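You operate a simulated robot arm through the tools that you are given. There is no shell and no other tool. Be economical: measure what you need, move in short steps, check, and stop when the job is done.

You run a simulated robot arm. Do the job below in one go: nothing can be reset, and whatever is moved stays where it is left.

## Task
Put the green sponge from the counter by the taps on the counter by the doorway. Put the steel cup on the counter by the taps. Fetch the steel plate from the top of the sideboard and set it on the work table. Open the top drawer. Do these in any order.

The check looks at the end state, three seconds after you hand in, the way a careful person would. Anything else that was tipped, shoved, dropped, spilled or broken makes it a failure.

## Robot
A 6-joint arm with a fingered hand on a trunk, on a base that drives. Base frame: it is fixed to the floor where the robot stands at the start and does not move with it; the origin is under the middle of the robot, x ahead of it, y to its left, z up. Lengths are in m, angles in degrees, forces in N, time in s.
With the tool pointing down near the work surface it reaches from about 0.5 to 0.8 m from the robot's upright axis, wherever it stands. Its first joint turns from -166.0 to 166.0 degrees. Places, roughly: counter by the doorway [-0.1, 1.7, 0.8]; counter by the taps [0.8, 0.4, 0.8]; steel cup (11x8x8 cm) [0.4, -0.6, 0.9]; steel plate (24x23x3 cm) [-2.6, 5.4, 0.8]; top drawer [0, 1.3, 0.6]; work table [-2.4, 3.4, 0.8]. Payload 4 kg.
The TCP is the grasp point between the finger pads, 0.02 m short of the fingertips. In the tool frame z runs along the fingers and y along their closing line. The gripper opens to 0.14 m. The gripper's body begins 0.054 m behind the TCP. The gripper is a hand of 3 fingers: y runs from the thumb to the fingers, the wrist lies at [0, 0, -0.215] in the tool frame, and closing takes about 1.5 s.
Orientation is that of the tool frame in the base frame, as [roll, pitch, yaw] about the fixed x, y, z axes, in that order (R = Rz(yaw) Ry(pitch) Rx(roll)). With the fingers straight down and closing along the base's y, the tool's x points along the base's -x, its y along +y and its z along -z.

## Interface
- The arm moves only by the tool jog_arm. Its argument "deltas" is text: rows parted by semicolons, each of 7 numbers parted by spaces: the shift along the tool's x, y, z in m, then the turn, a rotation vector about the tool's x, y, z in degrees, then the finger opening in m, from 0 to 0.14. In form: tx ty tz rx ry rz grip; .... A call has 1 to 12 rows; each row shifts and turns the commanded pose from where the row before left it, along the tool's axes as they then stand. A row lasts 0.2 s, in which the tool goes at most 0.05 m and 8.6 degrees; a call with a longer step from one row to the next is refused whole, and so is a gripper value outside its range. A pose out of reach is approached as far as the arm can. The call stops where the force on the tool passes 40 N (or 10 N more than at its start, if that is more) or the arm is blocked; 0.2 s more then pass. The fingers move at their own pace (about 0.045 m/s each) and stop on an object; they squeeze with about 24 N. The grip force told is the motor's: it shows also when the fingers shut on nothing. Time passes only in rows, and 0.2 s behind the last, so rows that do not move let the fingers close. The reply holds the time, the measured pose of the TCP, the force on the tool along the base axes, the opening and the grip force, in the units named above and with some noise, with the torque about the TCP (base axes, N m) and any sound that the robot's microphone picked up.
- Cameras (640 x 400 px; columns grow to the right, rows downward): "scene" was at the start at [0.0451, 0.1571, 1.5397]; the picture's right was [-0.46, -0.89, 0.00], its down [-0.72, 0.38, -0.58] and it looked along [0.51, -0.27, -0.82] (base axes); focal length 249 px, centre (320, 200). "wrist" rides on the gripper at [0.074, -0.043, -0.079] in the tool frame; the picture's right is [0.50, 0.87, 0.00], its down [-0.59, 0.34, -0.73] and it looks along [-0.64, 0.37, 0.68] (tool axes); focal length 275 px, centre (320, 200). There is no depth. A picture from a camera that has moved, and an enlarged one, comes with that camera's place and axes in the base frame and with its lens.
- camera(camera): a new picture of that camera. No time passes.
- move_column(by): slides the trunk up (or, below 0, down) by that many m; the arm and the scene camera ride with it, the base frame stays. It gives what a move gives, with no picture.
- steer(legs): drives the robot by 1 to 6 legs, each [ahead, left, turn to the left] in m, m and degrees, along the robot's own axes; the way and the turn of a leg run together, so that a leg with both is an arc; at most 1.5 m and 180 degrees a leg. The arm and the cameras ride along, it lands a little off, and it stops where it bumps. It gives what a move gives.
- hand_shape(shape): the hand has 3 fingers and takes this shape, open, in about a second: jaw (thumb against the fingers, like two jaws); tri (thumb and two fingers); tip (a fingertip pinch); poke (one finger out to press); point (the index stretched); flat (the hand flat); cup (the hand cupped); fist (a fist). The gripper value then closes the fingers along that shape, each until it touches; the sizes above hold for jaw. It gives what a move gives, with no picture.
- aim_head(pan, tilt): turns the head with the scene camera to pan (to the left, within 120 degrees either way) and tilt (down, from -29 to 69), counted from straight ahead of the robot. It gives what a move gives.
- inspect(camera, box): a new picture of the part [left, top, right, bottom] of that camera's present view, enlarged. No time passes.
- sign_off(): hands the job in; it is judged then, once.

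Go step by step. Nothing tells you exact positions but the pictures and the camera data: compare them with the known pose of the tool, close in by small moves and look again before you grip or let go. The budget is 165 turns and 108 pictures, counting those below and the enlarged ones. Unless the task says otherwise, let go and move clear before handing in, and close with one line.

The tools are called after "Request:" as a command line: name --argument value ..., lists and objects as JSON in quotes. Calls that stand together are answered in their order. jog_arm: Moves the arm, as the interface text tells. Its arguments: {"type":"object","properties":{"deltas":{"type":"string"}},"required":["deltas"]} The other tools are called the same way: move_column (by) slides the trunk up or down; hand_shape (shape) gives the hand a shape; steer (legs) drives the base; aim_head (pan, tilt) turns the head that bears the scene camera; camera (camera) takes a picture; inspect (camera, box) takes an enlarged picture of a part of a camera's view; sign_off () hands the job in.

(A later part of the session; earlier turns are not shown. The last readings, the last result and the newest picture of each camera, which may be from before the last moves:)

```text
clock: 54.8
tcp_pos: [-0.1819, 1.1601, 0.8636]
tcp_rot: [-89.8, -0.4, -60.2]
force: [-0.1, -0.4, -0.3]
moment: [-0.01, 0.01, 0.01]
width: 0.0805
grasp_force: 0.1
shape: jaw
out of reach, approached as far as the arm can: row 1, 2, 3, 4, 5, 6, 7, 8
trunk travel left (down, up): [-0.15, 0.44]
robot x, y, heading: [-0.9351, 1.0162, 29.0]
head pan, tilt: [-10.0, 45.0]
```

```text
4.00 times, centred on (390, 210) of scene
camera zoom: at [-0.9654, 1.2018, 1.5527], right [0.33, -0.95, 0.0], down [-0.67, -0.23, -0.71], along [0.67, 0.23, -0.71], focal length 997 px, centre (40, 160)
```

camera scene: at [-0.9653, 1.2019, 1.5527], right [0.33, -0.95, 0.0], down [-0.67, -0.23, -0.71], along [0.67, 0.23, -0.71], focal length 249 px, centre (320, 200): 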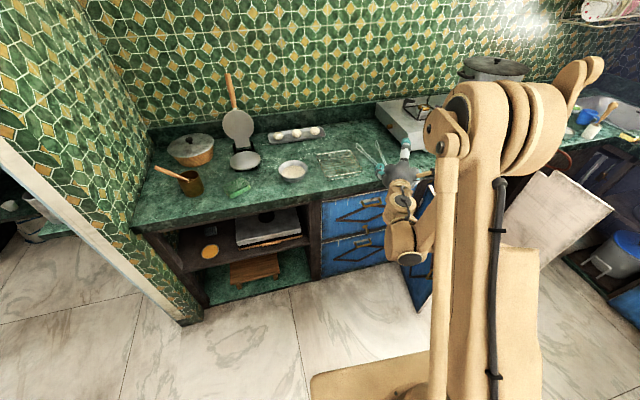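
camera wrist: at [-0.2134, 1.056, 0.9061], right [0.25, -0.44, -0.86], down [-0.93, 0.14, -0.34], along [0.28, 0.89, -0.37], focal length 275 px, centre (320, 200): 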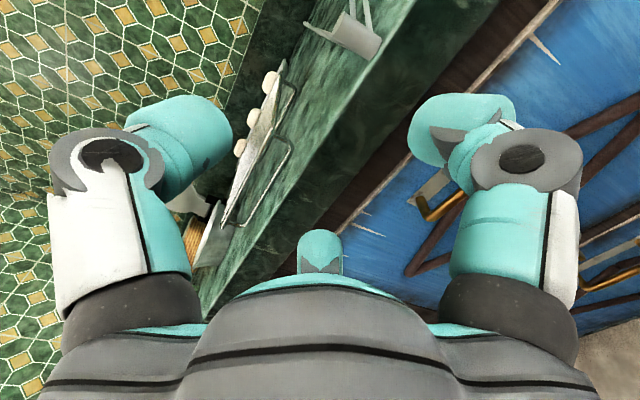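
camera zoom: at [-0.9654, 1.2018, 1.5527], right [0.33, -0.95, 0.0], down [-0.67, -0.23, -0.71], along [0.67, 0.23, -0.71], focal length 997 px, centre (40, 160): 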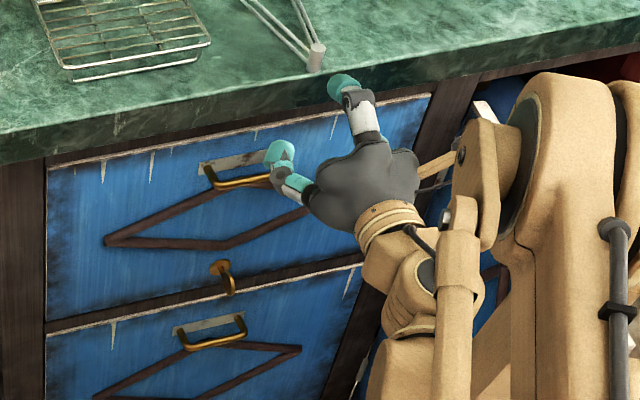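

The arm can't get lower there, so I lower the trunk.

Request:
move_column --by -0.13

Request:
jog_arm --deltas "-0.02 0 0 0 0 0 0.08; -0.02 0 0 0 0 0 0.08"

Request:
camera --camera "wrist"

Request:
inspect --camera "scene" --box '[310, 160, 470, 260]'

```text
clock: 56.3
tcp_pos: [-0.1811, 1.1604, 0.7345]
tcp_rot: [-89.9, -0.4, -60.2]
force: [-0.3, -0.2, 0.2]
moment: [-0.01, 0.01, -0.03]
width: 0.0803
grasp_force: 0.1
shape: jaw
trunk travel left (down, up): [-0.02, 0.57]
robot x, y, heading: [-0.9293, 1.0193, 29.3]
head pan, tilt: [-10.0, 45.0]
```

```text
clock: 56.9
tcp_pos: [-0.1851, 1.1958, 0.7348]
tcp_rot: [-89.9, -0.4, -60.2]
force: [-1.3, -0.2, -0.3]
moment: [0.0, 0.02, 0.01]
width: 0.0805
grasp_force: 0.0
shape: jaw
out of reach, approached as far as the arm can: row 1, 2
trunk travel left (down, up): [-0.02, 0.57]
robot x, y, heading: [-0.9282, 1.0192, 29.2]
head pan, tilt: [-10.0, 45.0]
```

```text
70 pictures are left
camera wrist: at [-0.2161, 1.0924, 0.7773], right [0.25, -0.44, -0.86], down [-0.93, 0.14, -0.34], along [0.27, 0.89, -0.37], focal length 275 px, centre (320, 200)
```

wrist: 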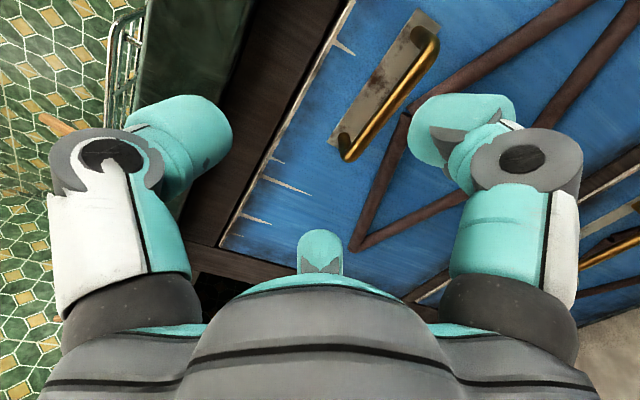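

```text
4.00 times, centred on (390, 210) of scene
camera zoom: at [-0.9654, 1.2018, 1.4227], right [0.33, -0.95, 0.0], down [-0.67, -0.23, -0.71], along [0.67, 0.23, -0.71], focal length 997 px, centre (40, 160)
```

zoom: 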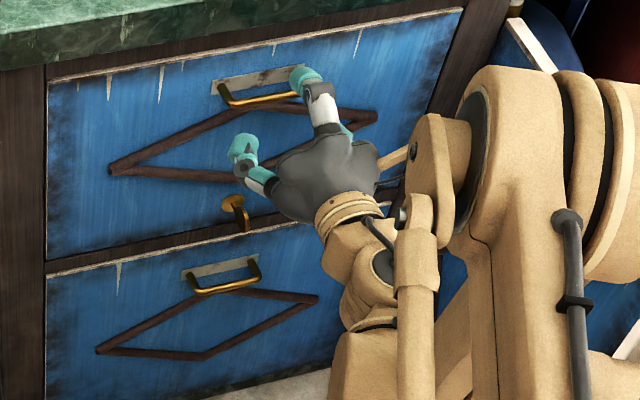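

Triangulating, the handle is at about [-0.07,1.24,0.67] — set back under the counter edge. I go lower and a bit forward.

Request:
jog_arm --deltas "0.003 0.022 0.01 0 0 0 0.08; 0.003 0.022 0.01 0 0 0 0.08; 0.003 0.02 0.01 0 0 0 0.08"

Request:
camera --camera "wrist"

Request:
inspect --camera "scene" --box '[310, 160, 470, 260]'

```text
clock: 57.7
tcp_pos: [-0.1718, 1.2029, 0.7376]
tcp_rot: [-90.0, -0.4, -60.4]
force: [0.0, 0.4, -0.1]
moment: [0.03, -0.02, -0.03]
width: 0.0806
grasp_force: 0.0
shape: jaw
out of reach, approached as far as the arm can: row 1, 2, 3
trunk travel left (down, up): [-0.02, 0.57]
robot x, y, heading: [-0.9338, 1.0165, 29.2]
head pan, tilt: [-10.0, 45.0]
```

```text
68 pictures are left
camera wrist: at [-0.204, 1.0986, 0.7793], right [0.25, -0.44, -0.86], down [-0.93, 0.14, -0.34], along [0.28, 0.89, -0.37], focal length 275 px, centre (320, 200)
```

wrist: 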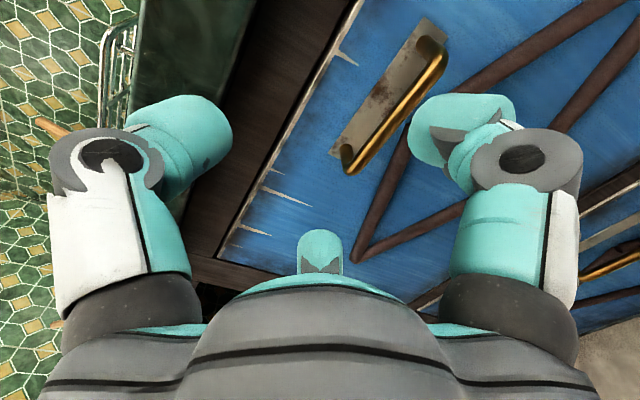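

```text
4.00 times, centred on (390, 210) of scene
camera zoom: at [-0.9653, 1.2019, 1.4227], right [0.33, -0.95, 0.0], down [-0.67, -0.23, -0.71], along [0.67, 0.23, -0.71], focal length 997 px, centre (40, 160)
```

zoom: 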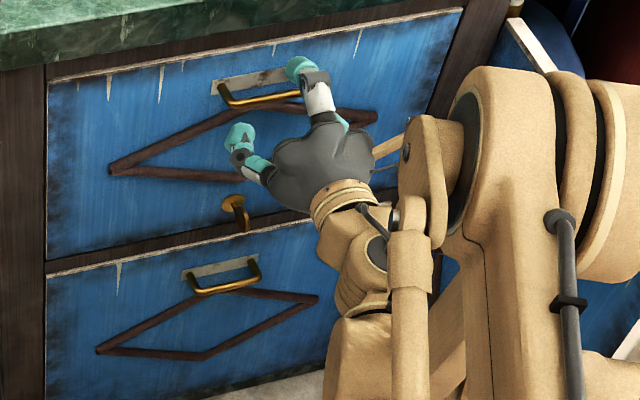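

Height limit with a level tool; I tilt the tool ~30° downward so the wrist may stay higher.

Request:
jog_arm --deltas "0 0 0 -7.5 0 0 0.08; 0 0 0 -7.5 0 0 0.08; 0 0 0 -7.5 0 0 0.08; 0 0 0 -7.5 0 0 0.08"

```text
clock: 58.7
tcp_pos: [-0.1724, 1.2019, 0.7369]
tcp_rot: [-120.0, -0.5, -60.2]
force: [-0.2, -0.3, 0.0]
moment: [0.04, 0.03, -0.02]
width: 0.0803
grasp_force: 0.2
shape: jaw
trunk travel left (down, up): [-0.02, 0.57]
robot x, y, heading: [-0.9343, 1.0145, 29.2]
head pan, tilt: [-10.0, 45.0]
```

Request:
jog_arm --deltas "0.004 0.012 0.025 0 0 0 0.08; 0.004 0.012 0.025 0 0 0 0.08; 0.004 0.011 0.02 0 0 0 0.08"

Request:
camera --camera "wrist"

Request:
inspect --camera "scene" --box '[320, 160, 440, 235]'

```text
clock: 59.5
tcp_pos: [-0.126, 1.2138, 0.6709]
tcp_rot: [-119.9, -0.4, -60.2]
force: [-0.4, -0.3, 0.1]
moment: [0.01, -0.01, -0.03]
width: 0.0804
grasp_force: 0.0
shape: jaw
trunk travel left (down, up): [-0.02, 0.57]
robot x, y, heading: [-0.9344, 1.0159, 29.0]
head pan, tilt: [-10.0, 45.0]
```

```text
66 pictures are left
camera wrist: at [-0.1311, 1.1251, 0.7468], right [-0.12, -0.65, -0.75], down [-0.99, 0.11, 0.07], along [0.04, 0.75, -0.66], focal length 275 px, centre (320, 200)
```

wrist: 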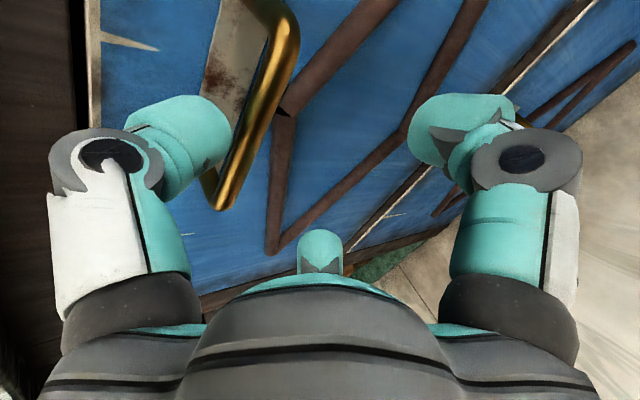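

```text
5.33 times, centred on (380, 198) of scene
camera zoom: at [-0.9652, 1.2019, 1.4227], right [0.33, -0.95, 0.0], down [-0.67, -0.23, -0.71], along [0.67, 0.23, -0.71], focal length 1329 px, centre (0, 213)
```

zoom: 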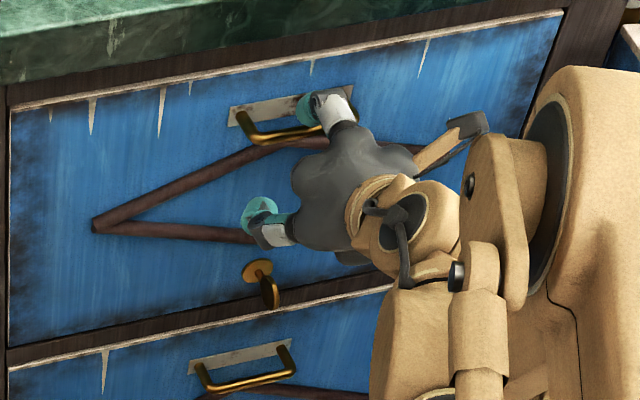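

The bar is slightly above and ahead of the tool axis. I back off, raise by ~3 cm along tool y, shift sideways and look again.

Request:
jog_arm --deltas "-0.005 0 -0.03 0 0 0 0.08; -0.006 -0.03 0 0 0 0 0.08; 0 0 0.01 0 0 0 0.08"

Request:
camera --camera "wrist"

Request:
inspect --camera "scene" --box '[320, 160, 440, 235]'

```text
clock: 60.3
tcp_pos: [-0.1335, 1.2191, 0.708]
tcp_rot: [-119.9, -0.3, -60.3]
force: [0.7, 0.4, -0.5]
moment: [-0.02, -0.02, -0.01]
width: 0.0806
grasp_force: 0.1
shape: jaw
trunk travel left (down, up): [-0.02, 0.57]
robot x, y, heading: [-0.9344, 1.0198, 29.3]
head pan, tilt: [-10.0, 45.0]
```

```text
64 pictures are left
camera wrist: at [-0.1386, 1.1318, 0.7841], right [-0.12, -0.65, -0.75], down [-0.99, 0.11, 0.07], along [0.04, 0.75, -0.66], focal length 275 px, centre (320, 200)
```

wrist: 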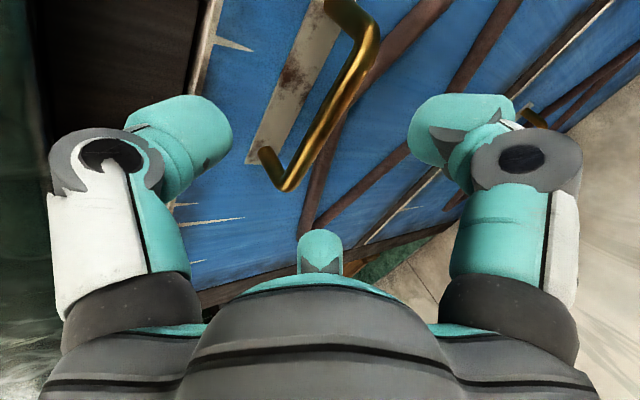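

```text
5.33 times, centred on (380, 198) of scene
camera zoom: at [-0.9654, 1.2019, 1.4227], right [0.33, -0.95, 0.0], down [-0.67, -0.23, -0.71], along [0.67, 0.23, -0.71], focal length 1329 px, centre (0, 213)
```

zoom: 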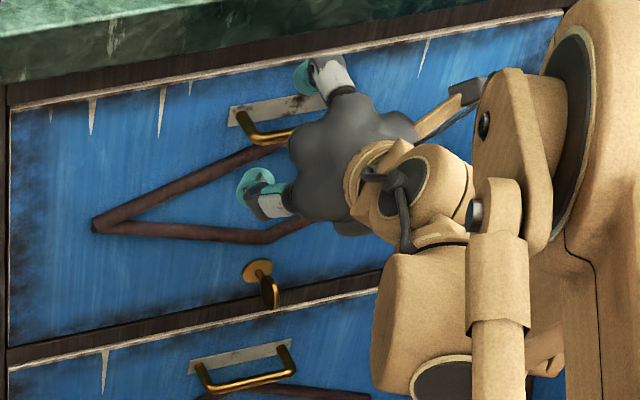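

Stereo from two wrist views puts the bar at u≈1.116, v≈0.528, z≈0.694 — right ahead on the tool axis. Moving in and closing.

Request:
jog_arm --deltas "0.006 -0.003 0.01 0 0 0 0.08; 0.005 -0.002 0.012 0 0 0 0.08; 0 0 0.01 0 0 0 0.08"

Request:
camera --camera "wrist"

```text
clock: 61.1
tcp_pos: [-0.1029, 1.2237, 0.6974]
tcp_rot: [-119.8, -0.4, -60.3]
force: [-10.3, -5.2, 4.7]
moment: [0.31, -0.46, 0.06]
width: 0.0783
grasp_force: 0.0
shape: jaw
trunk travel left (down, up): [-0.02, 0.57]
robot x, y, heading: [-0.9316, 1.0142, 28.8]
head pan, tilt: [-10.0, 45.0]
```

```text
62 pictures are left
camera wrist: at [-0.1084, 1.1361, 0.7739], right [-0.12, -0.65, -0.75], down [-0.99, 0.11, 0.07], along [0.04, 0.75, -0.66], focal length 275 px, centre (320, 200)
```

wrist: 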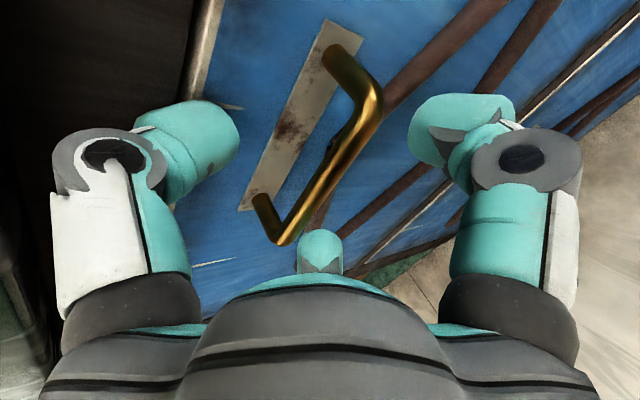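

Fingertips just touch the drawer front with the bar between thumb and fingers. Closing.

Request:
jog_arm --deltas "0 0 -0.004 0 0 0 0.0; 0 0 0 0 0 0 0.0; 0 0 0 0 0 0 0.0; 0 0 0 0 0 0 0.0; 0 0 0 0 0 0 0.0; 0 0 0 0 0 0 0.0"

Request:
camera --camera "wrist"

Request:
inspect --camera "scene" --box '[320, 160, 440, 235]'

```text
clock: 62.1
tcp_pos: [-0.1089, 1.2155, 0.6954]
tcp_rot: [-120.3, -0.4, -60.5]
force: [-30.9, -18.4, -19.4]
moment: [-0.19, 0.41, 0.17]
width: 0.0112
grasp_force: 24.1
shape: jaw
trunk travel left (down, up): [-0.02, 0.57]
robot x, y, heading: [-0.9349, 1.017, 28.9]
head pan, tilt: [-10.0, 45.0]
stopped in row 4: the force on the tool passed its limit (the readings are from after the stop); the commanded pose is now the measured one
```

```text
61 pictures are left
camera wrist: at [-0.1126, 1.1281, 0.7723], right [-0.13, -0.66, -0.74], down [-0.99, 0.11, 0.07], along [0.04, 0.75, -0.67], focal length 275 px, centre (320, 200)
```

wrist: 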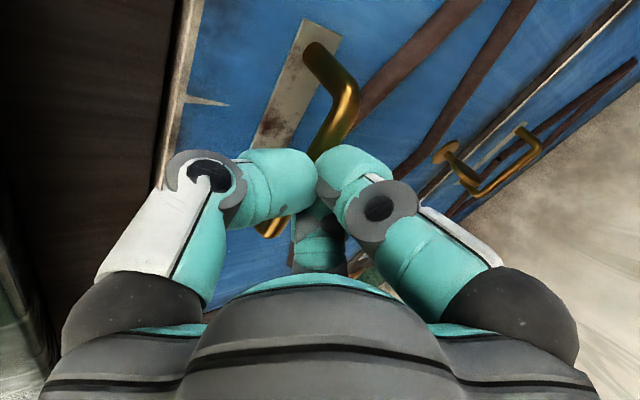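

```text
5.33 times, centred on (380, 198) of scene
camera zoom: at [-0.9664, 1.2007, 1.4226], right [0.32, -0.95, 0.0], down [-0.67, -0.23, -0.71], along [0.67, 0.23, -0.71], focal length 1329 px, centre (0, 213)
```

zoom: 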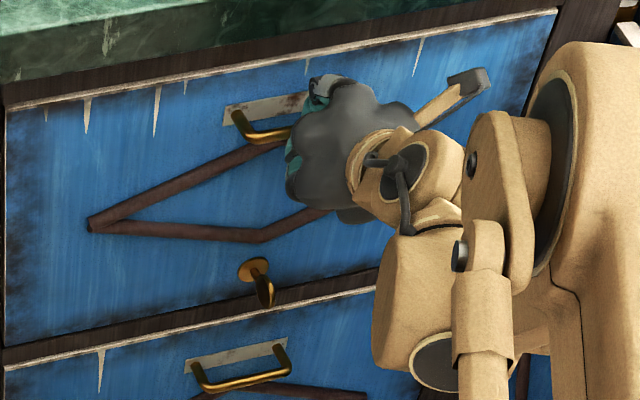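

The bar is gripped. Pull straight back.

Request:
jog_arm --deltas "0 0.005 -0.00866 0 0 0 0; 0 0.005 -0.00866 0 0 0 0; 0 0.01 -0.0173 0 0 0 0; 0 0.01 -0.0173 0 0 0 0"

Request:
inspect --camera "scene" --box '[320, 160, 440, 235]'

```text
clock: 63.1
tcp_pos: [-0.1605, 1.187, 0.6983]
tcp_rot: [-120.2, -0.6, -60.4]
force: [0.2, 0.1, -0.7]
moment: [0.02, 0.01, -0.04]
width: 0.0104
grasp_force: 24.2
shape: jaw
trunk travel left (down, up): [-0.02, 0.57]
robot x, y, heading: [-0.9301, 1.0216, 28.7]
head pan, tilt: [-10.0, 45.0]
```

```text
5.33 times, centred on (380, 198) of scene
camera zoom: at [-0.9654, 1.2016, 1.4227], right [0.32, -0.95, 0.0], down [-0.67, -0.23, -0.71], along [0.67, 0.23, -0.71], focal length 1329 px, centre (0, 213)
```

zoom: 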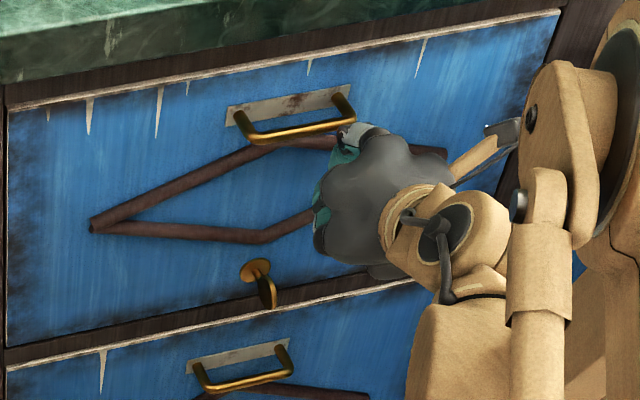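

The fingers slipped off; perhaps the drawer is latched by the brass piece below. I inspect it.

Request:
inspect --camera "scene" --box '[355, 200, 385, 222]'

Request:
camera --camera "wrist"

```text
16.00 times, centred on (370, 211) of scene
camera zoom: at [-0.9654, 1.2016, 1.4227], right [0.32, -0.95, 0.0], down [-0.67, -0.23, -0.71], along [0.67, 0.23, -0.71], focal length 3988 px, centre (-480, 24)
```

zoom: 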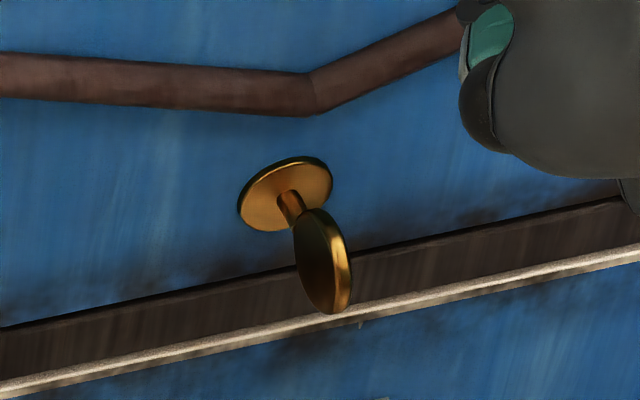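

```text
57 pictures are left
camera wrist: at [-0.1644, 1.0996, 0.7739], right [-0.13, -0.66, -0.74], down [-0.99, 0.11, 0.07], along [0.04, 0.75, -0.66], focal length 275 px, centre (320, 200)
```

wrist: 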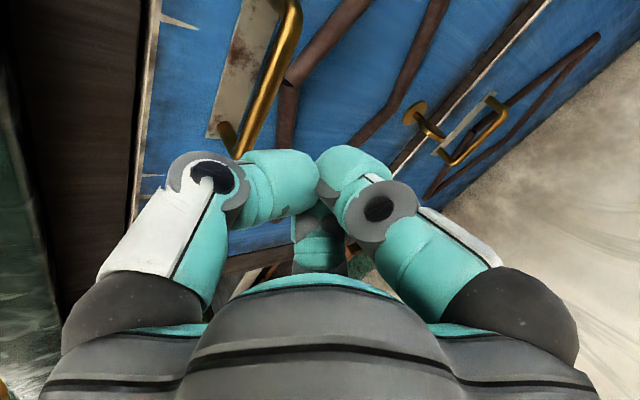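

It's a thumb-turn lock under the handle (blade vertical, at about u 1.13, v 0.526, z 0.49), so the drawer is likely locked. I test how low the arm can go here.

Request:
move_column --by -0.02

Request:
jog_arm --deltas "0 0 -0.03 0 0 0 0.05; 0 0.0346 0.02 0 0 0 0.05; 0 0.0346 0.02 0 0 0 0.05; 0 0.0346 0.02 0 0 0 0.05; 0 0.0346 0.02 0 0 0 0.05"

```text
clock: 63.8
tcp_pos: [-0.1599, 1.1878, 0.6768]
tcp_rot: [-120.3, -0.5, -60.4]
force: [-0.1, 0.6, 0.0]
moment: [0.02, 0.02, 0.0]
width: 0.0102
grasp_force: 23.6
shape: jaw
trunk travel left (down, up): [0.0, 0.59]
robot x, y, heading: [-0.9364, 1.0203, 29.0]
head pan, tilt: [-10.0, 45.0]
```

```text
clock: 65.0
tcp_pos: [-0.1991, 1.1715, 0.6071]
tcp_rot: [-120.3, -0.5, -60.4]
force: [0.0, 0.1, -0.6]
moment: [0.04, -0.02, 0.02]
width: 0.05
grasp_force: 0.1
shape: jaw
out of reach, approached as far as the arm can: row 4, 5
trunk travel left (down, up): [0.0, 0.59]
robot x, y, heading: [-0.9302, 1.0182, 28.9]
head pan, tilt: [-10.0, 45.0]
```

Request:
jog_arm --deltas "0 -0.02 0.0346 0 0 0 0.05; 0 -0.02 0.0346 0 0 0 0.05; 0 0.0173 0.01 0 0 0 0.05; 0 0.0173 0.01 0 0 0 0.05; 0 0.0173 0.01 0 0 0 0.05"

Request:
aim_head --pan -20 --tilt 55

Request:
camera --camera "scene"

```text
clock: 66.2
tcp_pos: [-0.1627, 1.2078, 0.6214]
tcp_rot: [-120.3, -0.5, -60.4]
force: [-0.2, 0.8, 0.2]
moment: [0.04, 0.01, 0.01]
width: 0.0496
grasp_force: 0.1
shape: jaw
out of reach, approached as far as the arm can: row 1, 2, 3, 4, 5
trunk travel left (down, up): [0.0, 0.59]
robot x, y, heading: [-0.9341, 1.0169, 28.8]
head pan, tilt: [-10.0, 45.0]
```

```text
clock: 66.9
tcp_pos: [-0.1608, 1.2067, 0.6214]
tcp_rot: [-120.3, -0.4, -60.3]
force: [1.1, -0.2, 0.1]
moment: [-0.03, 0.0, -0.01]
width: 0.0499
grasp_force: 0.1
shape: jaw
trunk travel left (down, up): [0.0, 0.59]
robot x, y, heading: [-0.9351, 1.0193, 28.8]
head pan, tilt: [-20.0, 55.0]
```

```text
56 pictures are left
camera scene: at [-0.9709, 1.1865, 1.3893], right [0.16, -0.99, 0.0], down [-0.81, -0.13, -0.57], along [0.57, 0.09, -0.82], focal length 249 px, centre (320, 200)
```

scene: 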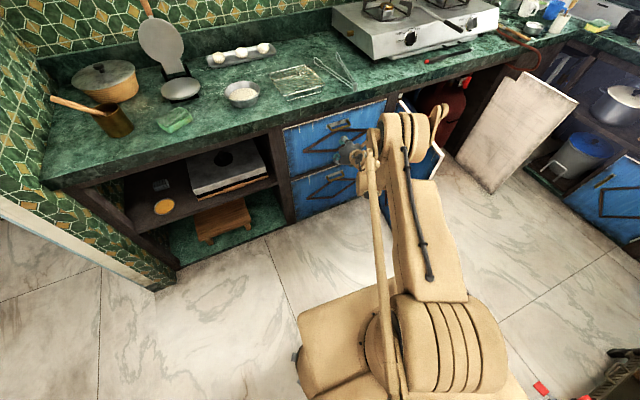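

The arm's wrist can't go below ~0.71 m, so for the lock (z≈0.49) I need a steep tool. I close the fingers into a poker, tilt to ~72° down, and then lower at a safe distance from the drawer front.

Request:
jog_arm --deltas "0 0.02 -0.0346 0 0 0 0; 0 0 0 -8.4 0 0 0; 0 0 0 -8.4 0 0 0; 0 0 0 -8.4 0 0 0; 0 0 0 -8.4 0 0 0; 0 0 0 -8.4 0 0 0"

Request:
jog_arm --deltas "0 0.0093 0.0285 0 0 0 0; 0 0.0093 0.0285 0 0 0 0; 0 0.0093 0.0285 0 0 0 0; 0 0.0062 0.019 0 0 0 0"

Request:
aim_head --pan -5 --tilt 45

Request:
camera --camera "scene"

Request:
camera --camera "wrist"

```text
clock: 68.3
tcp_pos: [-0.1925, 1.1437, 0.6225]
tcp_rot: [-158.1, 6.2, -57.3]
force: [0.4, -0.9, -0.3]
moment: [-0.02, 0.0, -0.01]
width: 0.0001
grasp_force: 24.1
shape: jaw
out of reach, approached as far as the arm can: row 4, 5, 6
trunk travel left (down, up): [0.0, 0.59]
robot x, y, heading: [-0.9354, 1.0199, 28.9]
head pan, tilt: [-20.0, 55.0]
```

```text
clock: 69.3
tcp_pos: [-0.22, 1.1542, 0.5532]
tcp_rot: [-157.9, 6.5, -57.2]
force: [-0.1, -0.1, 0.1]
moment: [0.03, 0.01, 0.0]
width: 0.0
grasp_force: 23.6
shape: jaw
out of reach, approached as far as the arm can: row 2, 3, 4
trunk travel left (down, up): [0.0, 0.59]
robot x, y, heading: [-0.9338, 1.0206, 28.7]
head pan, tilt: [-20.0, 55.0]
```

```text
clock: 70.1
tcp_pos: [-0.2193, 1.1535, 0.553]
tcp_rot: [-157.9, 6.5, -57.4]
force: [-0.2, 0.1, 0.8]
moment: [0.0, -0.02, 0.02]
width: 0.0
grasp_force: 24.0
shape: jaw
trunk travel left (down, up): [0.0, 0.59]
robot x, y, heading: [-0.9341, 1.0163, 29.0]
head pan, tilt: [-5.0, 45.0]
```

```text
55 pictures are left
camera scene: at [-0.9678, 1.2082, 1.4027], right [0.41, -0.91, 0.0], down [-0.65, -0.29, -0.71], along [0.65, 0.29, -0.71], focal length 249 px, centre (320, 200)
```

scene: 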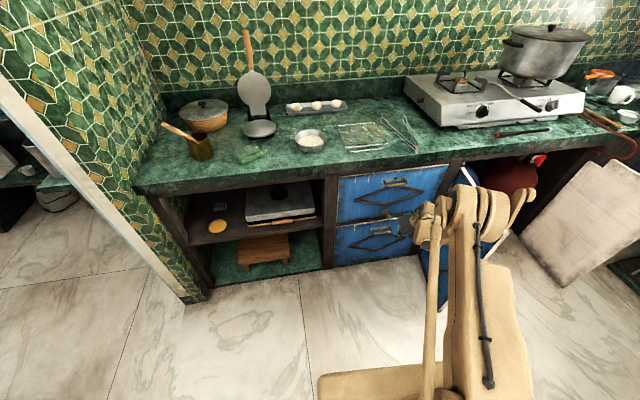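

```text
54 pictures are left
camera wrist: at [-0.1656, 1.088, 0.6338], right [-0.43, -0.82, -0.38], down [-0.78, 0.12, 0.62], along [-0.46, 0.56, -0.69], focal length 275 px, centre (320, 200)
```

wrist: 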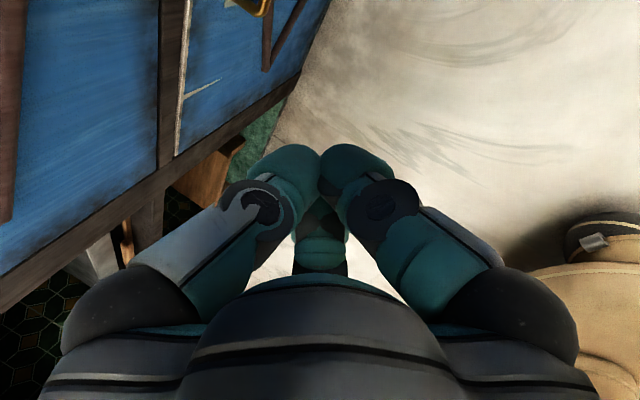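

The wrist roll limit is biting. Roll about the tool axis is free for this job, so I turn the tool +94° about its axis (camera facing the drawer from the robot side) and back up slightly.

Request:
jog_arm --deltas "0 0 -0.04 0 0 7.8 0; 0 0 -0.02 0 0 7.8 0; 0 0 0 0 0 7.8 0; 0 0 0 0 0 7.8 0; 0 0 0 0 0 7.8 0; 0 0 0 0 0 7.8 0; 0 0 0 0 0 7.8 0; 0 0 0 0 0 7.8 0; 0 0 0 0 0 7.8 0; 0 0 0 0 0 7.8 0; 0 0 0 0 0 7.8 0; 0 0 0 0 0 7.8 0"

Request:
steer --legs '[[0, -0.17, 0]]'

Request:
camera --camera "wrist"

Request:
camera --camera "scene"

```text
clock: 72.7
tcp_pos: [-0.2334, 1.1361, 0.6106]
tcp_rot: [171.7, 21.2, -153.8]
force: [0.3, -0.3, -0.6]
moment: [-0.01, -0.02, 0.01]
width: 0.0001
grasp_force: 24.1
shape: jaw
trunk travel left (down, up): [0.0, 0.59]
robot x, y, heading: [-0.9322, 1.0187, 28.9]
head pan, tilt: [-5.0, 45.0]
```

```text
clock: 74.2
tcp_pos: [-0.1494, 0.9821, 0.6115]
tcp_rot: [171.9, 21.3, -153.9]
force: [0.4, 0.8, 0.9]
moment: [-0.06, 0.01, -0.01]
width: 0.0
grasp_force: 24.1
shape: jaw
trunk travel left (down, up): [0.0, 0.59]
robot x, y, heading: [-0.8472, 0.8671, 28.9]
head pan, tilt: [-5.0, 45.0]
```

```text
53 pictures are left
camera wrist: at [-0.2108, 0.8914, 0.6502], right [-0.84, 0.54, -0.07], down [0.14, 0.33, 0.94], along [0.53, 0.77, -0.35], focal length 275 px, centre (320, 200)
```

wrist: 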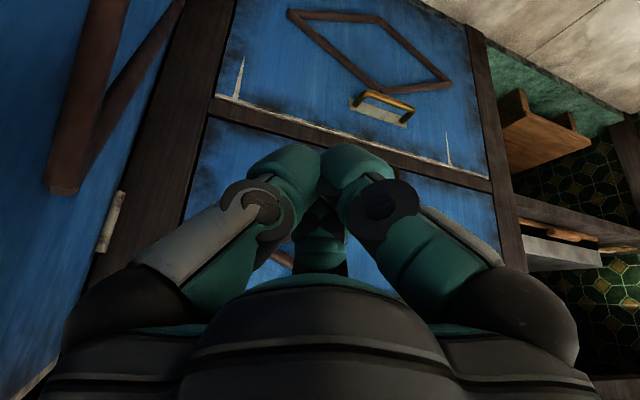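

```text
52 pictures are left
camera scene: at [-0.8833, 1.0556, 1.4027], right [0.4, -0.91, 0.0], down [-0.65, -0.29, -0.71], along [0.65, 0.29, -0.71], focal length 249 px, centre (320, 200)
```

scene: 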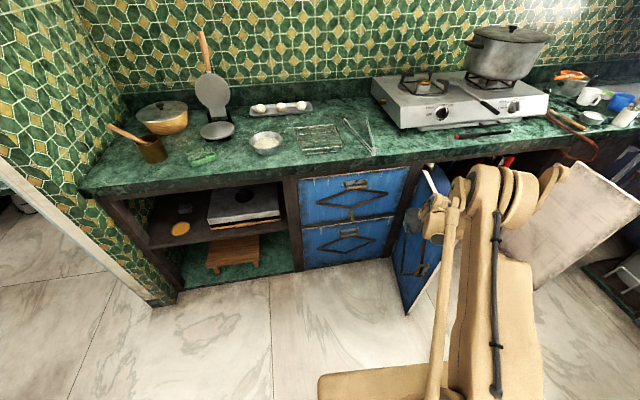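

I'm too near the right door; move the tool left along the drawer front and straighten its roll.

Request:
jog_arm --deltas "0 0.04 0 0 0 0 0; 0 0.04 0 0 0 0 0; 0 0.04 0 0 0 0 0; 0 0.04 0 4 0 0 0; 0 0.038 0 4.2 0 0 0"

Request:
steer --legs '[[0.1, 0, 0]]'

Request:
camera --camera "wrist"

Request:
inspect --camera "scene" --box '[280, 150, 480, 275]'

```text
clock: 75.3
tcp_pos: [-0.2297, 1.0922, 0.6386]
tcp_rot: [169.4, 24.4, -154.2]
force: [0.2, -0.2, -1.2]
moment: [0.0, 0.04, 0.0]
width: 0.0
grasp_force: 24.2
shape: jaw
out of reach, approached as far as the arm can: row 2, 3, 4, 5
trunk travel left (down, up): [0.0, 0.59]
robot x, y, heading: [-0.8491, 0.8661, 28.8]
head pan, tilt: [-5.0, 45.0]
```

```text
clock: 76.5
tcp_pos: [-0.1413, 1.1403, 0.6377]
tcp_rot: [169.4, 24.5, -154.3]
force: [0.5, 0.3, 0.6]
moment: [-0.01, -0.02, 0.0]
width: 0.0
grasp_force: 23.9
shape: jaw
trunk travel left (down, up): [0.0, 0.59]
robot x, y, heading: [-0.7594, 0.9174, 28.9]
head pan, tilt: [-5.0, 45.0]
```

```text
51 pictures are left
camera wrist: at [-0.2027, 1.0472, 0.6705], right [-0.84, 0.54, -0.06], down [0.1, 0.27, 0.96], along [0.53, 0.8, -0.28], focal length 275 px, centre (320, 200)
```

wrist: 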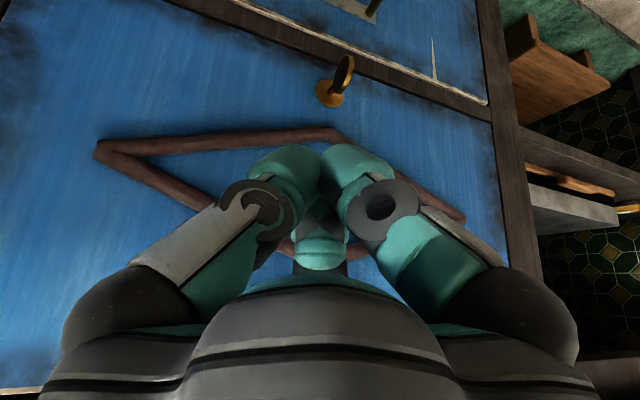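

```text
3.20 times, centred on (380, 212) of scene
camera zoom: at [-0.7944, 1.1047, 1.4027], right [0.4, -0.91, 0.0], down [-0.65, -0.29, -0.71], along [0.65, 0.29, -0.71], focal length 798 px, centre (128, 160)
```

zoom: 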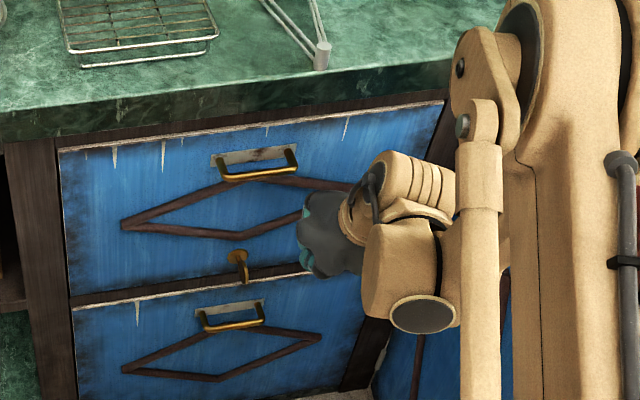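

I need to learn where the arm can reach low. I back the robot off and test lowering at a greater distance.

Request:
steer --legs '[[-0.2, 0, 0]]'

Request:
jog_arm --deltas "-0.03 0 0.02 0 0 0 0; -0.03 0 0.02 0 0 0 0; -0.03 0 0.02 0 0 0 0; -0.03 0 0.02 0 0 0 0; 0 0 0.03 0 0 0 0; 0 0 0.03 0 0 0 0; 0 0 0.03 0 0 0 0"

Request:
camera --camera "scene"

```text
clock: 78.1
tcp_pos: [-0.3135, 1.045, 0.6365]
tcp_rot: [169.4, 24.2, -154.3]
force: [-1.1, 0.8, -0.8]
moment: [0.04, 0.0, -0.01]
width: 0.0
grasp_force: 24.1
shape: jaw
trunk travel left (down, up): [0.0, 0.59]
robot x, y, heading: [-0.9374, 0.8172, 29.0]
head pan, tilt: [-5.0, 45.0]
```

```text
clock: 79.7
tcp_pos: [-0.2017, 1.1179, 0.5936]
tcp_rot: [168.4, 25.5, -154.3]
force: [-0.5, 0.1, 0.2]
moment: [0.02, 0.01, 0.01]
width: 0.0
grasp_force: 24.1
shape: jaw
out of reach, approached as far as the arm can: row 4, 5, 6, 7
trunk travel left (down, up): [0.0, 0.59]
robot x, y, heading: [-0.9398, 0.8178, 28.8]
head pan, tilt: [-5.0, 45.0]
```

```text
49 pictures are left
camera scene: at [-0.9506, 1.0187, 1.4031], right [0.4, -0.91, 0.0], down [-0.66, -0.29, -0.7], along [0.64, 0.28, -0.72], focal length 249 px, centre (320, 200)
```

scene: 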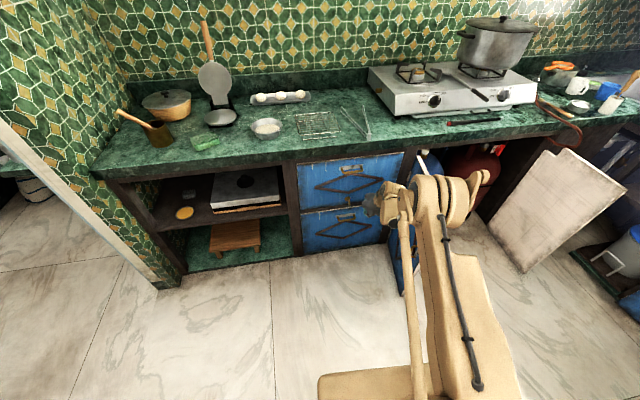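

The wrist's floor is ~0.705 at ~0.5 m from the axis, so I need to stand close, with a steep tool. Let me see how far a single stretched finger reaches ("poke").

Request:
hand_shape --shape "poke"

Request:
camera --camera "wrist"

Request:
hand_shape --shape "point"

Request:
camera --camera "wrist"

```text
clock: 80.6
tcp_pos: [-0.2004, 1.1169, 0.5949]
tcp_rot: [168.5, 25.5, -154.4]
force: [1.0, -0.8, -0.8]
moment: [0.0, -0.01, 0.02]
width: 0.0
grasp_force: 0.2
shape: poke
trunk travel left (down, up): [0.0, 0.59]
robot x, y, heading: [-0.9354, 0.8218, 28.7]
head pan, tilt: [-5.0, 45.0]
```

```text
48 pictures are left
camera wrist: at [-0.262, 1.0234, 0.624], right [-0.84, 0.54, -0.06], down [0.09, 0.25, 0.96], along [0.53, 0.81, -0.26], focal length 275 px, centre (320, 200)
```

wrist: 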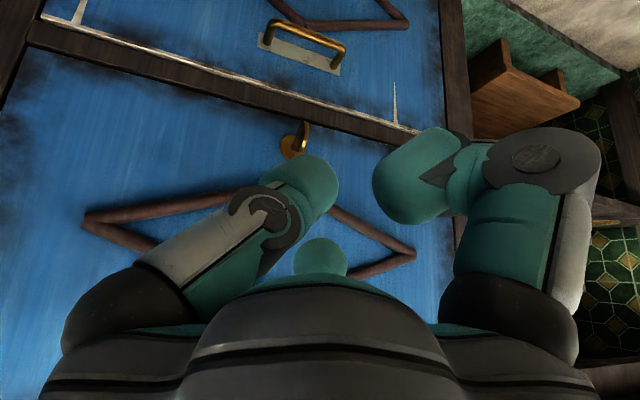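

```text
clock: 81.5
tcp_pos: [-0.2011, 1.1184, 0.5938]
tcp_rot: [168.5, 25.6, -154.3]
force: [-0.8, -0.1, 0.4]
moment: [0.0, 0.02, 0.0]
width: 0.0
grasp_force: 0.1
shape: point
trunk travel left (down, up): [0.0, 0.59]
robot x, y, heading: [-0.9317, 0.8178, 28.9]
head pan, tilt: [-5.0, 45.0]
```

```text
47 pictures are left
camera wrist: at [-0.262, 1.0234, 0.6239], right [-0.84, 0.54, -0.06], down [0.09, 0.25, 0.96], along [0.53, 0.81, -0.26], focal length 275 px, centre (320, 200)
```

wrist: 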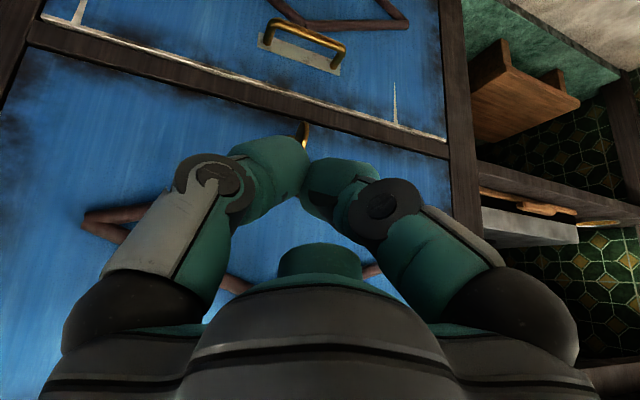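

Not longer. Back to jaw, retract, and drive in close to the drawer.

Request:
hand_shape --shape "jaw"

Request:
jog_arm --deltas "0.041 0 -0.0185 0 0 0 0.05; 0.041 0 -0.0185 3 0 0 0.05; 0.041 0 -0.0185 3 0 0 0.05; 0.041 0 -0.0185 3 0 0 0.05; 0.041 0 -0.0185 2 0 0 0.05; 0.041 0 -0.0185 0 0 0 0.05; 0.041 0 -0.0185 0 0 0 0.05"

```text
clock: 82.4
tcp_pos: [-0.2005, 1.1181, 0.5942]
tcp_rot: [168.4, 25.4, -154.3]
force: [0.2, -0.3, 0.8]
moment: [0.03, -0.02, 0.02]
width: 0.1397
grasp_force: 0.0
shape: jaw
trunk travel left (down, up): [0.0, 0.59]
robot x, y, heading: [-0.9381, 0.8187, 28.8]
head pan, tilt: [-5.0, 45.0]
```

```text
clock: 84.0
tcp_pos: [-0.3211, 0.9259, 0.629]
tcp_rot: [173.1, 27.5, -154.7]
force: [-0.8, -0.2, 0.6]
moment: [-0.01, -0.02, 0.0]
width: 0.0502
grasp_force: 0.2
shape: jaw
out of reach, approached as far as the arm can: row 2, 3, 4, 5, 6, 7
trunk travel left (down, up): [0.0, 0.59]
robot x, y, heading: [-0.9349, 0.818, 28.6]
head pan, tilt: [-5.0, 45.0]
```

Request:
steer --legs '[[0.24, 0.06, 0]]'

Request:
jog_arm --deltas "0 0.03 0 2 0 0 0.03; 0 0.03 0 2 0 0 0.03; 0 0.03 0 2 0 0 0.03; 0 0.03 0 0 0 0 0.03"

Request:
camera --camera "wrist"

```text
clock: 85.8
tcp_pos: [-0.1421, 1.0932, 0.6283]
tcp_rot: [173.2, 27.5, -154.7]
force: [0.0, 0.4, 0.1]
moment: [0.0, 0.01, 0.0]
width: 0.0503
grasp_force: 0.1
shape: jaw
trunk travel left (down, up): [0.0, 0.59]
robot x, y, heading: [-0.7603, 0.9874, 28.7]
head pan, tilt: [-5.0, 45.0]
```

```text
clock: 86.8
tcp_pos: [-0.151, 1.1453, 0.6551]
tcp_rot: [173.3, 29.7, -154.8]
force: [0.7, 1.6, -0.3]
moment: [0.0, 0.01, -0.02]
width: 0.0301
grasp_force: 0.0
shape: jaw
out of reach, approached as far as the arm can: row 1, 2, 3, 4
trunk travel left (down, up): [0.0, 0.59]
robot x, y, heading: [-0.7566, 0.9868, 29.1]
head pan, tilt: [-5.0, 45.0]
```

```text
46 pictures are left
camera wrist: at [-0.2205, 1.0548, 0.6818], right [-0.8, 0.57, -0.16], down [0.01, 0.28, 0.96], along [0.6, 0.77, -0.23], focal length 275 px, centre (320, 200)
```

wrist: 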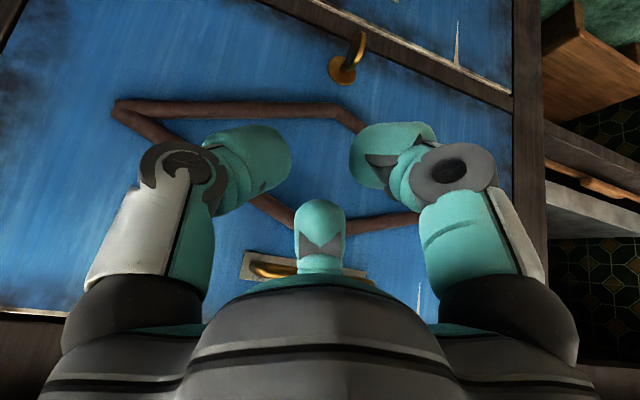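

Request:
jog_arm --deltas "0 0 0 6 4 0 0.03; 0 0 0 0 4 0 0.03; 0.01 0 0.028 0 4 0 0.03; 0.01 0 0.028 0 0 0 0.03; 0.01 0 0.028 0 0 0 0.03; 0.01 0 0.028 0 0 0 0.03"

Request:
camera --camera "wrist"

```text
clock: 88.2
tcp_pos: [-0.1385, 1.1175, 0.5399]
tcp_rot: [171.8, 22.7, -154.0]
force: [-0.1, 0.1, 0.6]
moment: [-0.02, 0.02, -0.01]
width: 0.0304
grasp_force: 0.2
shape: jaw
out of reach, approached as far as the arm can: row 1, 2, 3, 4, 5, 6
trunk travel left (down, up): [0.0, 0.59]
robot x, y, heading: [-0.7604, 0.9816, 28.7]
head pan, tilt: [-5.0, 45.0]
```

```text
45 pictures are left
camera wrist: at [-0.2005, 1.0266, 0.5775], right [-0.83, 0.55, -0.08], down [0.12, 0.32, 0.94], along [0.54, 0.78, -0.33], focal length 275 px, centre (320, 200)
```

wrist: 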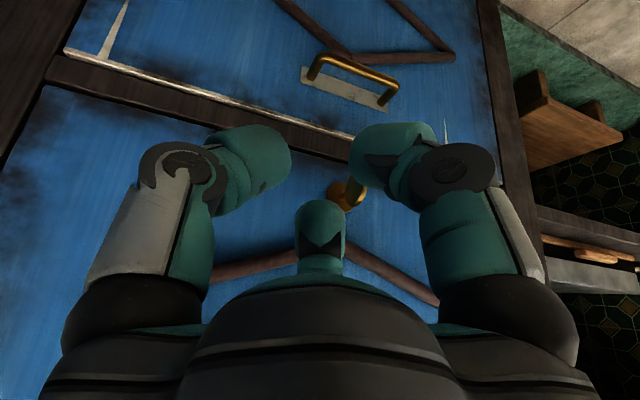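

The knob is consistently at u≈1.116, z≈0.485. The arm gets low here; I continue downward a bit more and will use the base for lateral/forward motion.

Request:
jog_arm --deltas "-0.005 0 0.015 4 3 0 0; -0.005 0 0.015 4 3 0 0; 0 0 0.015 0 2 0 0; 0 0 0.015 0 0 0 0; 0 0 0 0 0 0 0; 0 0 0 0 0 0 0"

```text
clock: 89.6
tcp_pos: [-0.1291, 1.1151, 0.5176]
tcp_rot: [171.1, 20.4, -153.7]
force: [0.3, 0.3, -0.5]
moment: [0.03, 0.0, 0.04]
width: 0.0
grasp_force: 24.0
shape: jaw
out of reach, approached as far as the arm can: row 1, 2, 4
trunk travel left (down, up): [0.0, 0.59]
robot x, y, heading: [-0.7593, 0.9871, 28.8]
head pan, tilt: [-5.0, 45.0]
```

Request:
jog_arm --deltas "-0.004 0 0.015 3 3 0 0; -0.004 0 0.015 3 3 0 0; 0 0 0.012 0 2 0 0; 0 0 0.01 0 0 0 0"

Request:
camera --camera "wrist"

Request:
inspect --camera "scene" --box '[270, 150, 430, 250]'

```text
clock: 90.6
tcp_pos: [-0.1273, 1.1103, 0.5195]
tcp_rot: [170.2, 18.1, -153.3]
force: [-0.9, 0.7, -0.6]
moment: [-0.03, 0.03, -0.04]
width: 0.0
grasp_force: 23.9
shape: jaw
out of reach, approached as far as the arm can: row 1, 2, 3, 4
trunk travel left (down, up): [0.0, 0.59]
robot x, y, heading: [-0.7593, 0.9861, 29.1]
head pan, tilt: [-5.0, 45.0]
```

```text
44 pictures are left
camera wrist: at [-0.1843, 1.0187, 0.5621], right [-0.85, 0.53, -0.02], down [0.19, 0.33, 0.93], along [0.49, 0.78, -0.38], focal length 275 px, centre (320, 200)
```

wrist: 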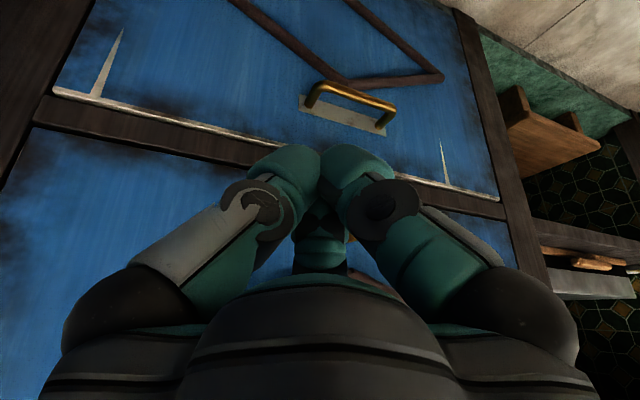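

```text
4.00 times, centred on (350, 200) of scene
camera zoom: at [-0.7911, 1.1755, 1.4027], right [0.4, -0.92, 0.0], down [-0.65, -0.28, -0.71], along [0.65, 0.28, -0.71], focal length 997 px, centre (200, 200)
```

zoom: 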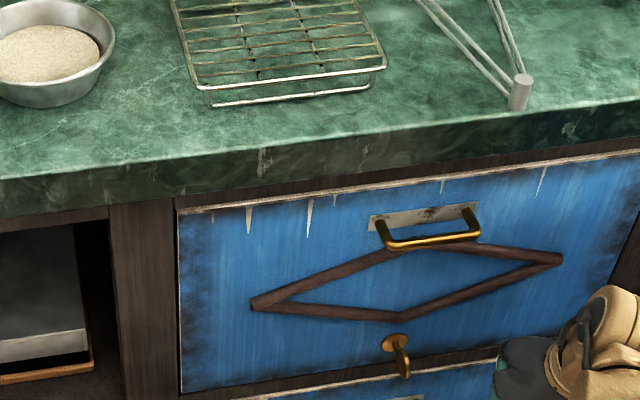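

Request:
jog_arm --deltas "0.016 0 0.002 0 0 0 0; 0.016 0 0.002 0 0 0 0; 0.016 0 0.004 0 0 0 0; 0.014 0 0.006 0 0 0 0; 0 0 0.006 0 0 0 0"

```text
clock: 91.8
tcp_pos: [-0.1508, 1.0843, 0.5104]
tcp_rot: [170.7, 17.7, -153.3]
force: [-0.4, 0.1, 0.1]
moment: [-0.03, 0.02, -0.05]
width: 0.0
grasp_force: 23.9
shape: jaw
out of reach, approached as far as the arm can: row 2, 3, 4, 5
trunk travel left (down, up): [0.0, 0.59]
robot x, y, heading: [-0.7618, 0.9849, 29.1]
head pan, tilt: [-5.0, 45.0]
```

Request:
jog_arm --deltas "0.016 0 0.003 0 0 0 0; 0.016 0 0.004 0 0 0 0; 0.016 0 0.006 0 0 0 0; 0 0 0.006 0 0 0 0"

```text
clock: 92.8
tcp_pos: [-0.1496, 1.0721, 0.512]
tcp_rot: [170.9, 17.8, -153.2]
force: [0.6, -0.1, -0.4]
moment: [0.01, 0.03, 0.0]
width: 0.0001
grasp_force: 24.0
shape: jaw
out of reach, approached as far as the arm can: row 1, 2, 3, 4
trunk travel left (down, up): [0.0, 0.59]
robot x, y, heading: [-0.7563, 0.9875, 28.8]
head pan, tilt: [-5.0, 45.0]
```

Tips are now at about z=0.492, overlapping the upper half of the knob. I use the base to move the hand in front of the drawer, right of the knob.

Request:
steer --legs '[[0.075, 0.045, 0]]'

Request:
camera --camera "wrist"

Request:
aim_head --pan 0 --tilt 50

Request:
inspect --camera "scene" --box '[300, 100, 460, 200]'

```text
clock: 93.9
tcp_pos: [-0.1054, 1.1484, 0.5112]
tcp_rot: [171.0, 17.8, -153.2]
force: [-0.4, -0.7, -0.7]
moment: [0.01, 0.02, 0.01]
width: 0.0
grasp_force: 24.0
shape: jaw
trunk travel left (down, up): [0.0, 0.59]
robot x, y, heading: [-0.7145, 1.0598, 28.9]
head pan, tilt: [-5.0, 45.0]
```

```text
42 pictures are left
camera wrist: at [-0.1625, 1.0577, 0.5557], right [-0.85, 0.53, -0.02], down [0.19, 0.34, 0.92], along [0.5, 0.78, -0.39], focal length 275 px, centre (320, 200)
```

wrist: 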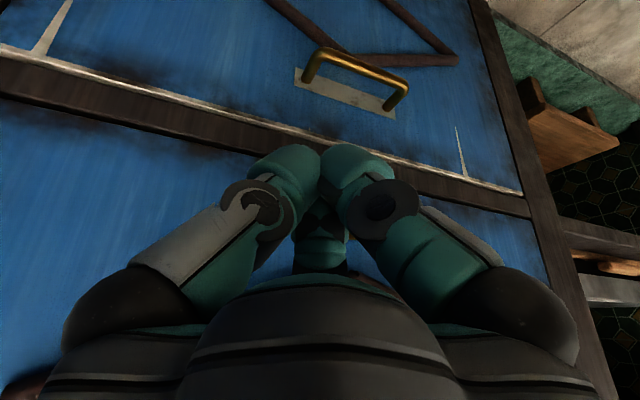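

```text
clock: 94.5
tcp_pos: [-0.105, 1.1493, 0.512]
tcp_rot: [170.8, 17.7, -153.2]
force: [0.0, 0.2, 0.1]
moment: [-0.01, 0.01, -0.03]
width: 0.0
grasp_force: 23.9
shape: jaw
trunk travel left (down, up): [0.0, 0.59]
robot x, y, heading: [-0.7135, 1.06, 28.8]
head pan, tilt: [0.0, 50.0]
```

```text
4.00 times, centred on (380, 150) of scene
camera zoom: at [-0.7538, 1.2551, 1.3958], right [0.48, -0.88, 0.0], down [-0.67, -0.37, -0.64], along [0.56, 0.31, -0.77], focal length 997 px, centre (80, 400)
```

zoom: 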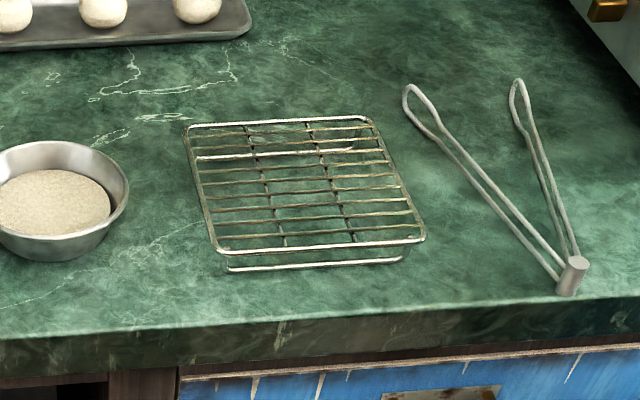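

Request:
steer --legs '[[0.022, 0, 0]]'

Request:
inspect --camera "scene" --box '[320, 170, 480, 270]'

```text
clock: 95.3
tcp_pos: [-0.0854, 1.1588, 0.5107]
tcp_rot: [171.0, 17.8, -153.3]
force: [-0.7, 0.4, 1.0]
moment: [0.0, 0.01, 0.01]
width: 0.0
grasp_force: 24.0
shape: jaw
trunk travel left (down, up): [0.0, 0.59]
robot x, y, heading: [-0.6912, 1.0705, 28.7]
head pan, tilt: [0.0, 50.0]
```

```text
4.00 times, centred on (400, 220) of scene
camera zoom: at [-0.7341, 1.2659, 1.3958], right [0.48, -0.88, 0.0], down [-0.67, -0.37, -0.64], along [0.56, 0.31, -0.77], focal length 997 px, centre (0, 120)
```

zoom: 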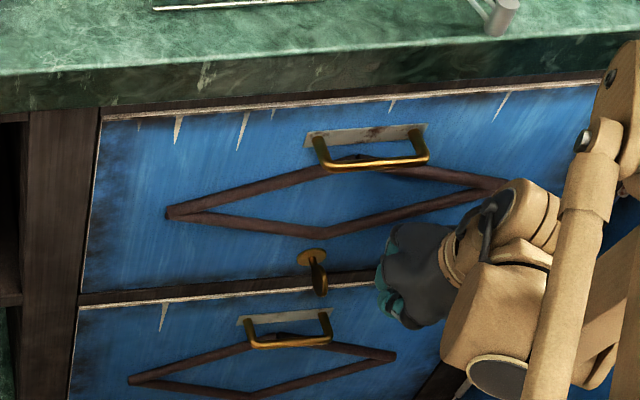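

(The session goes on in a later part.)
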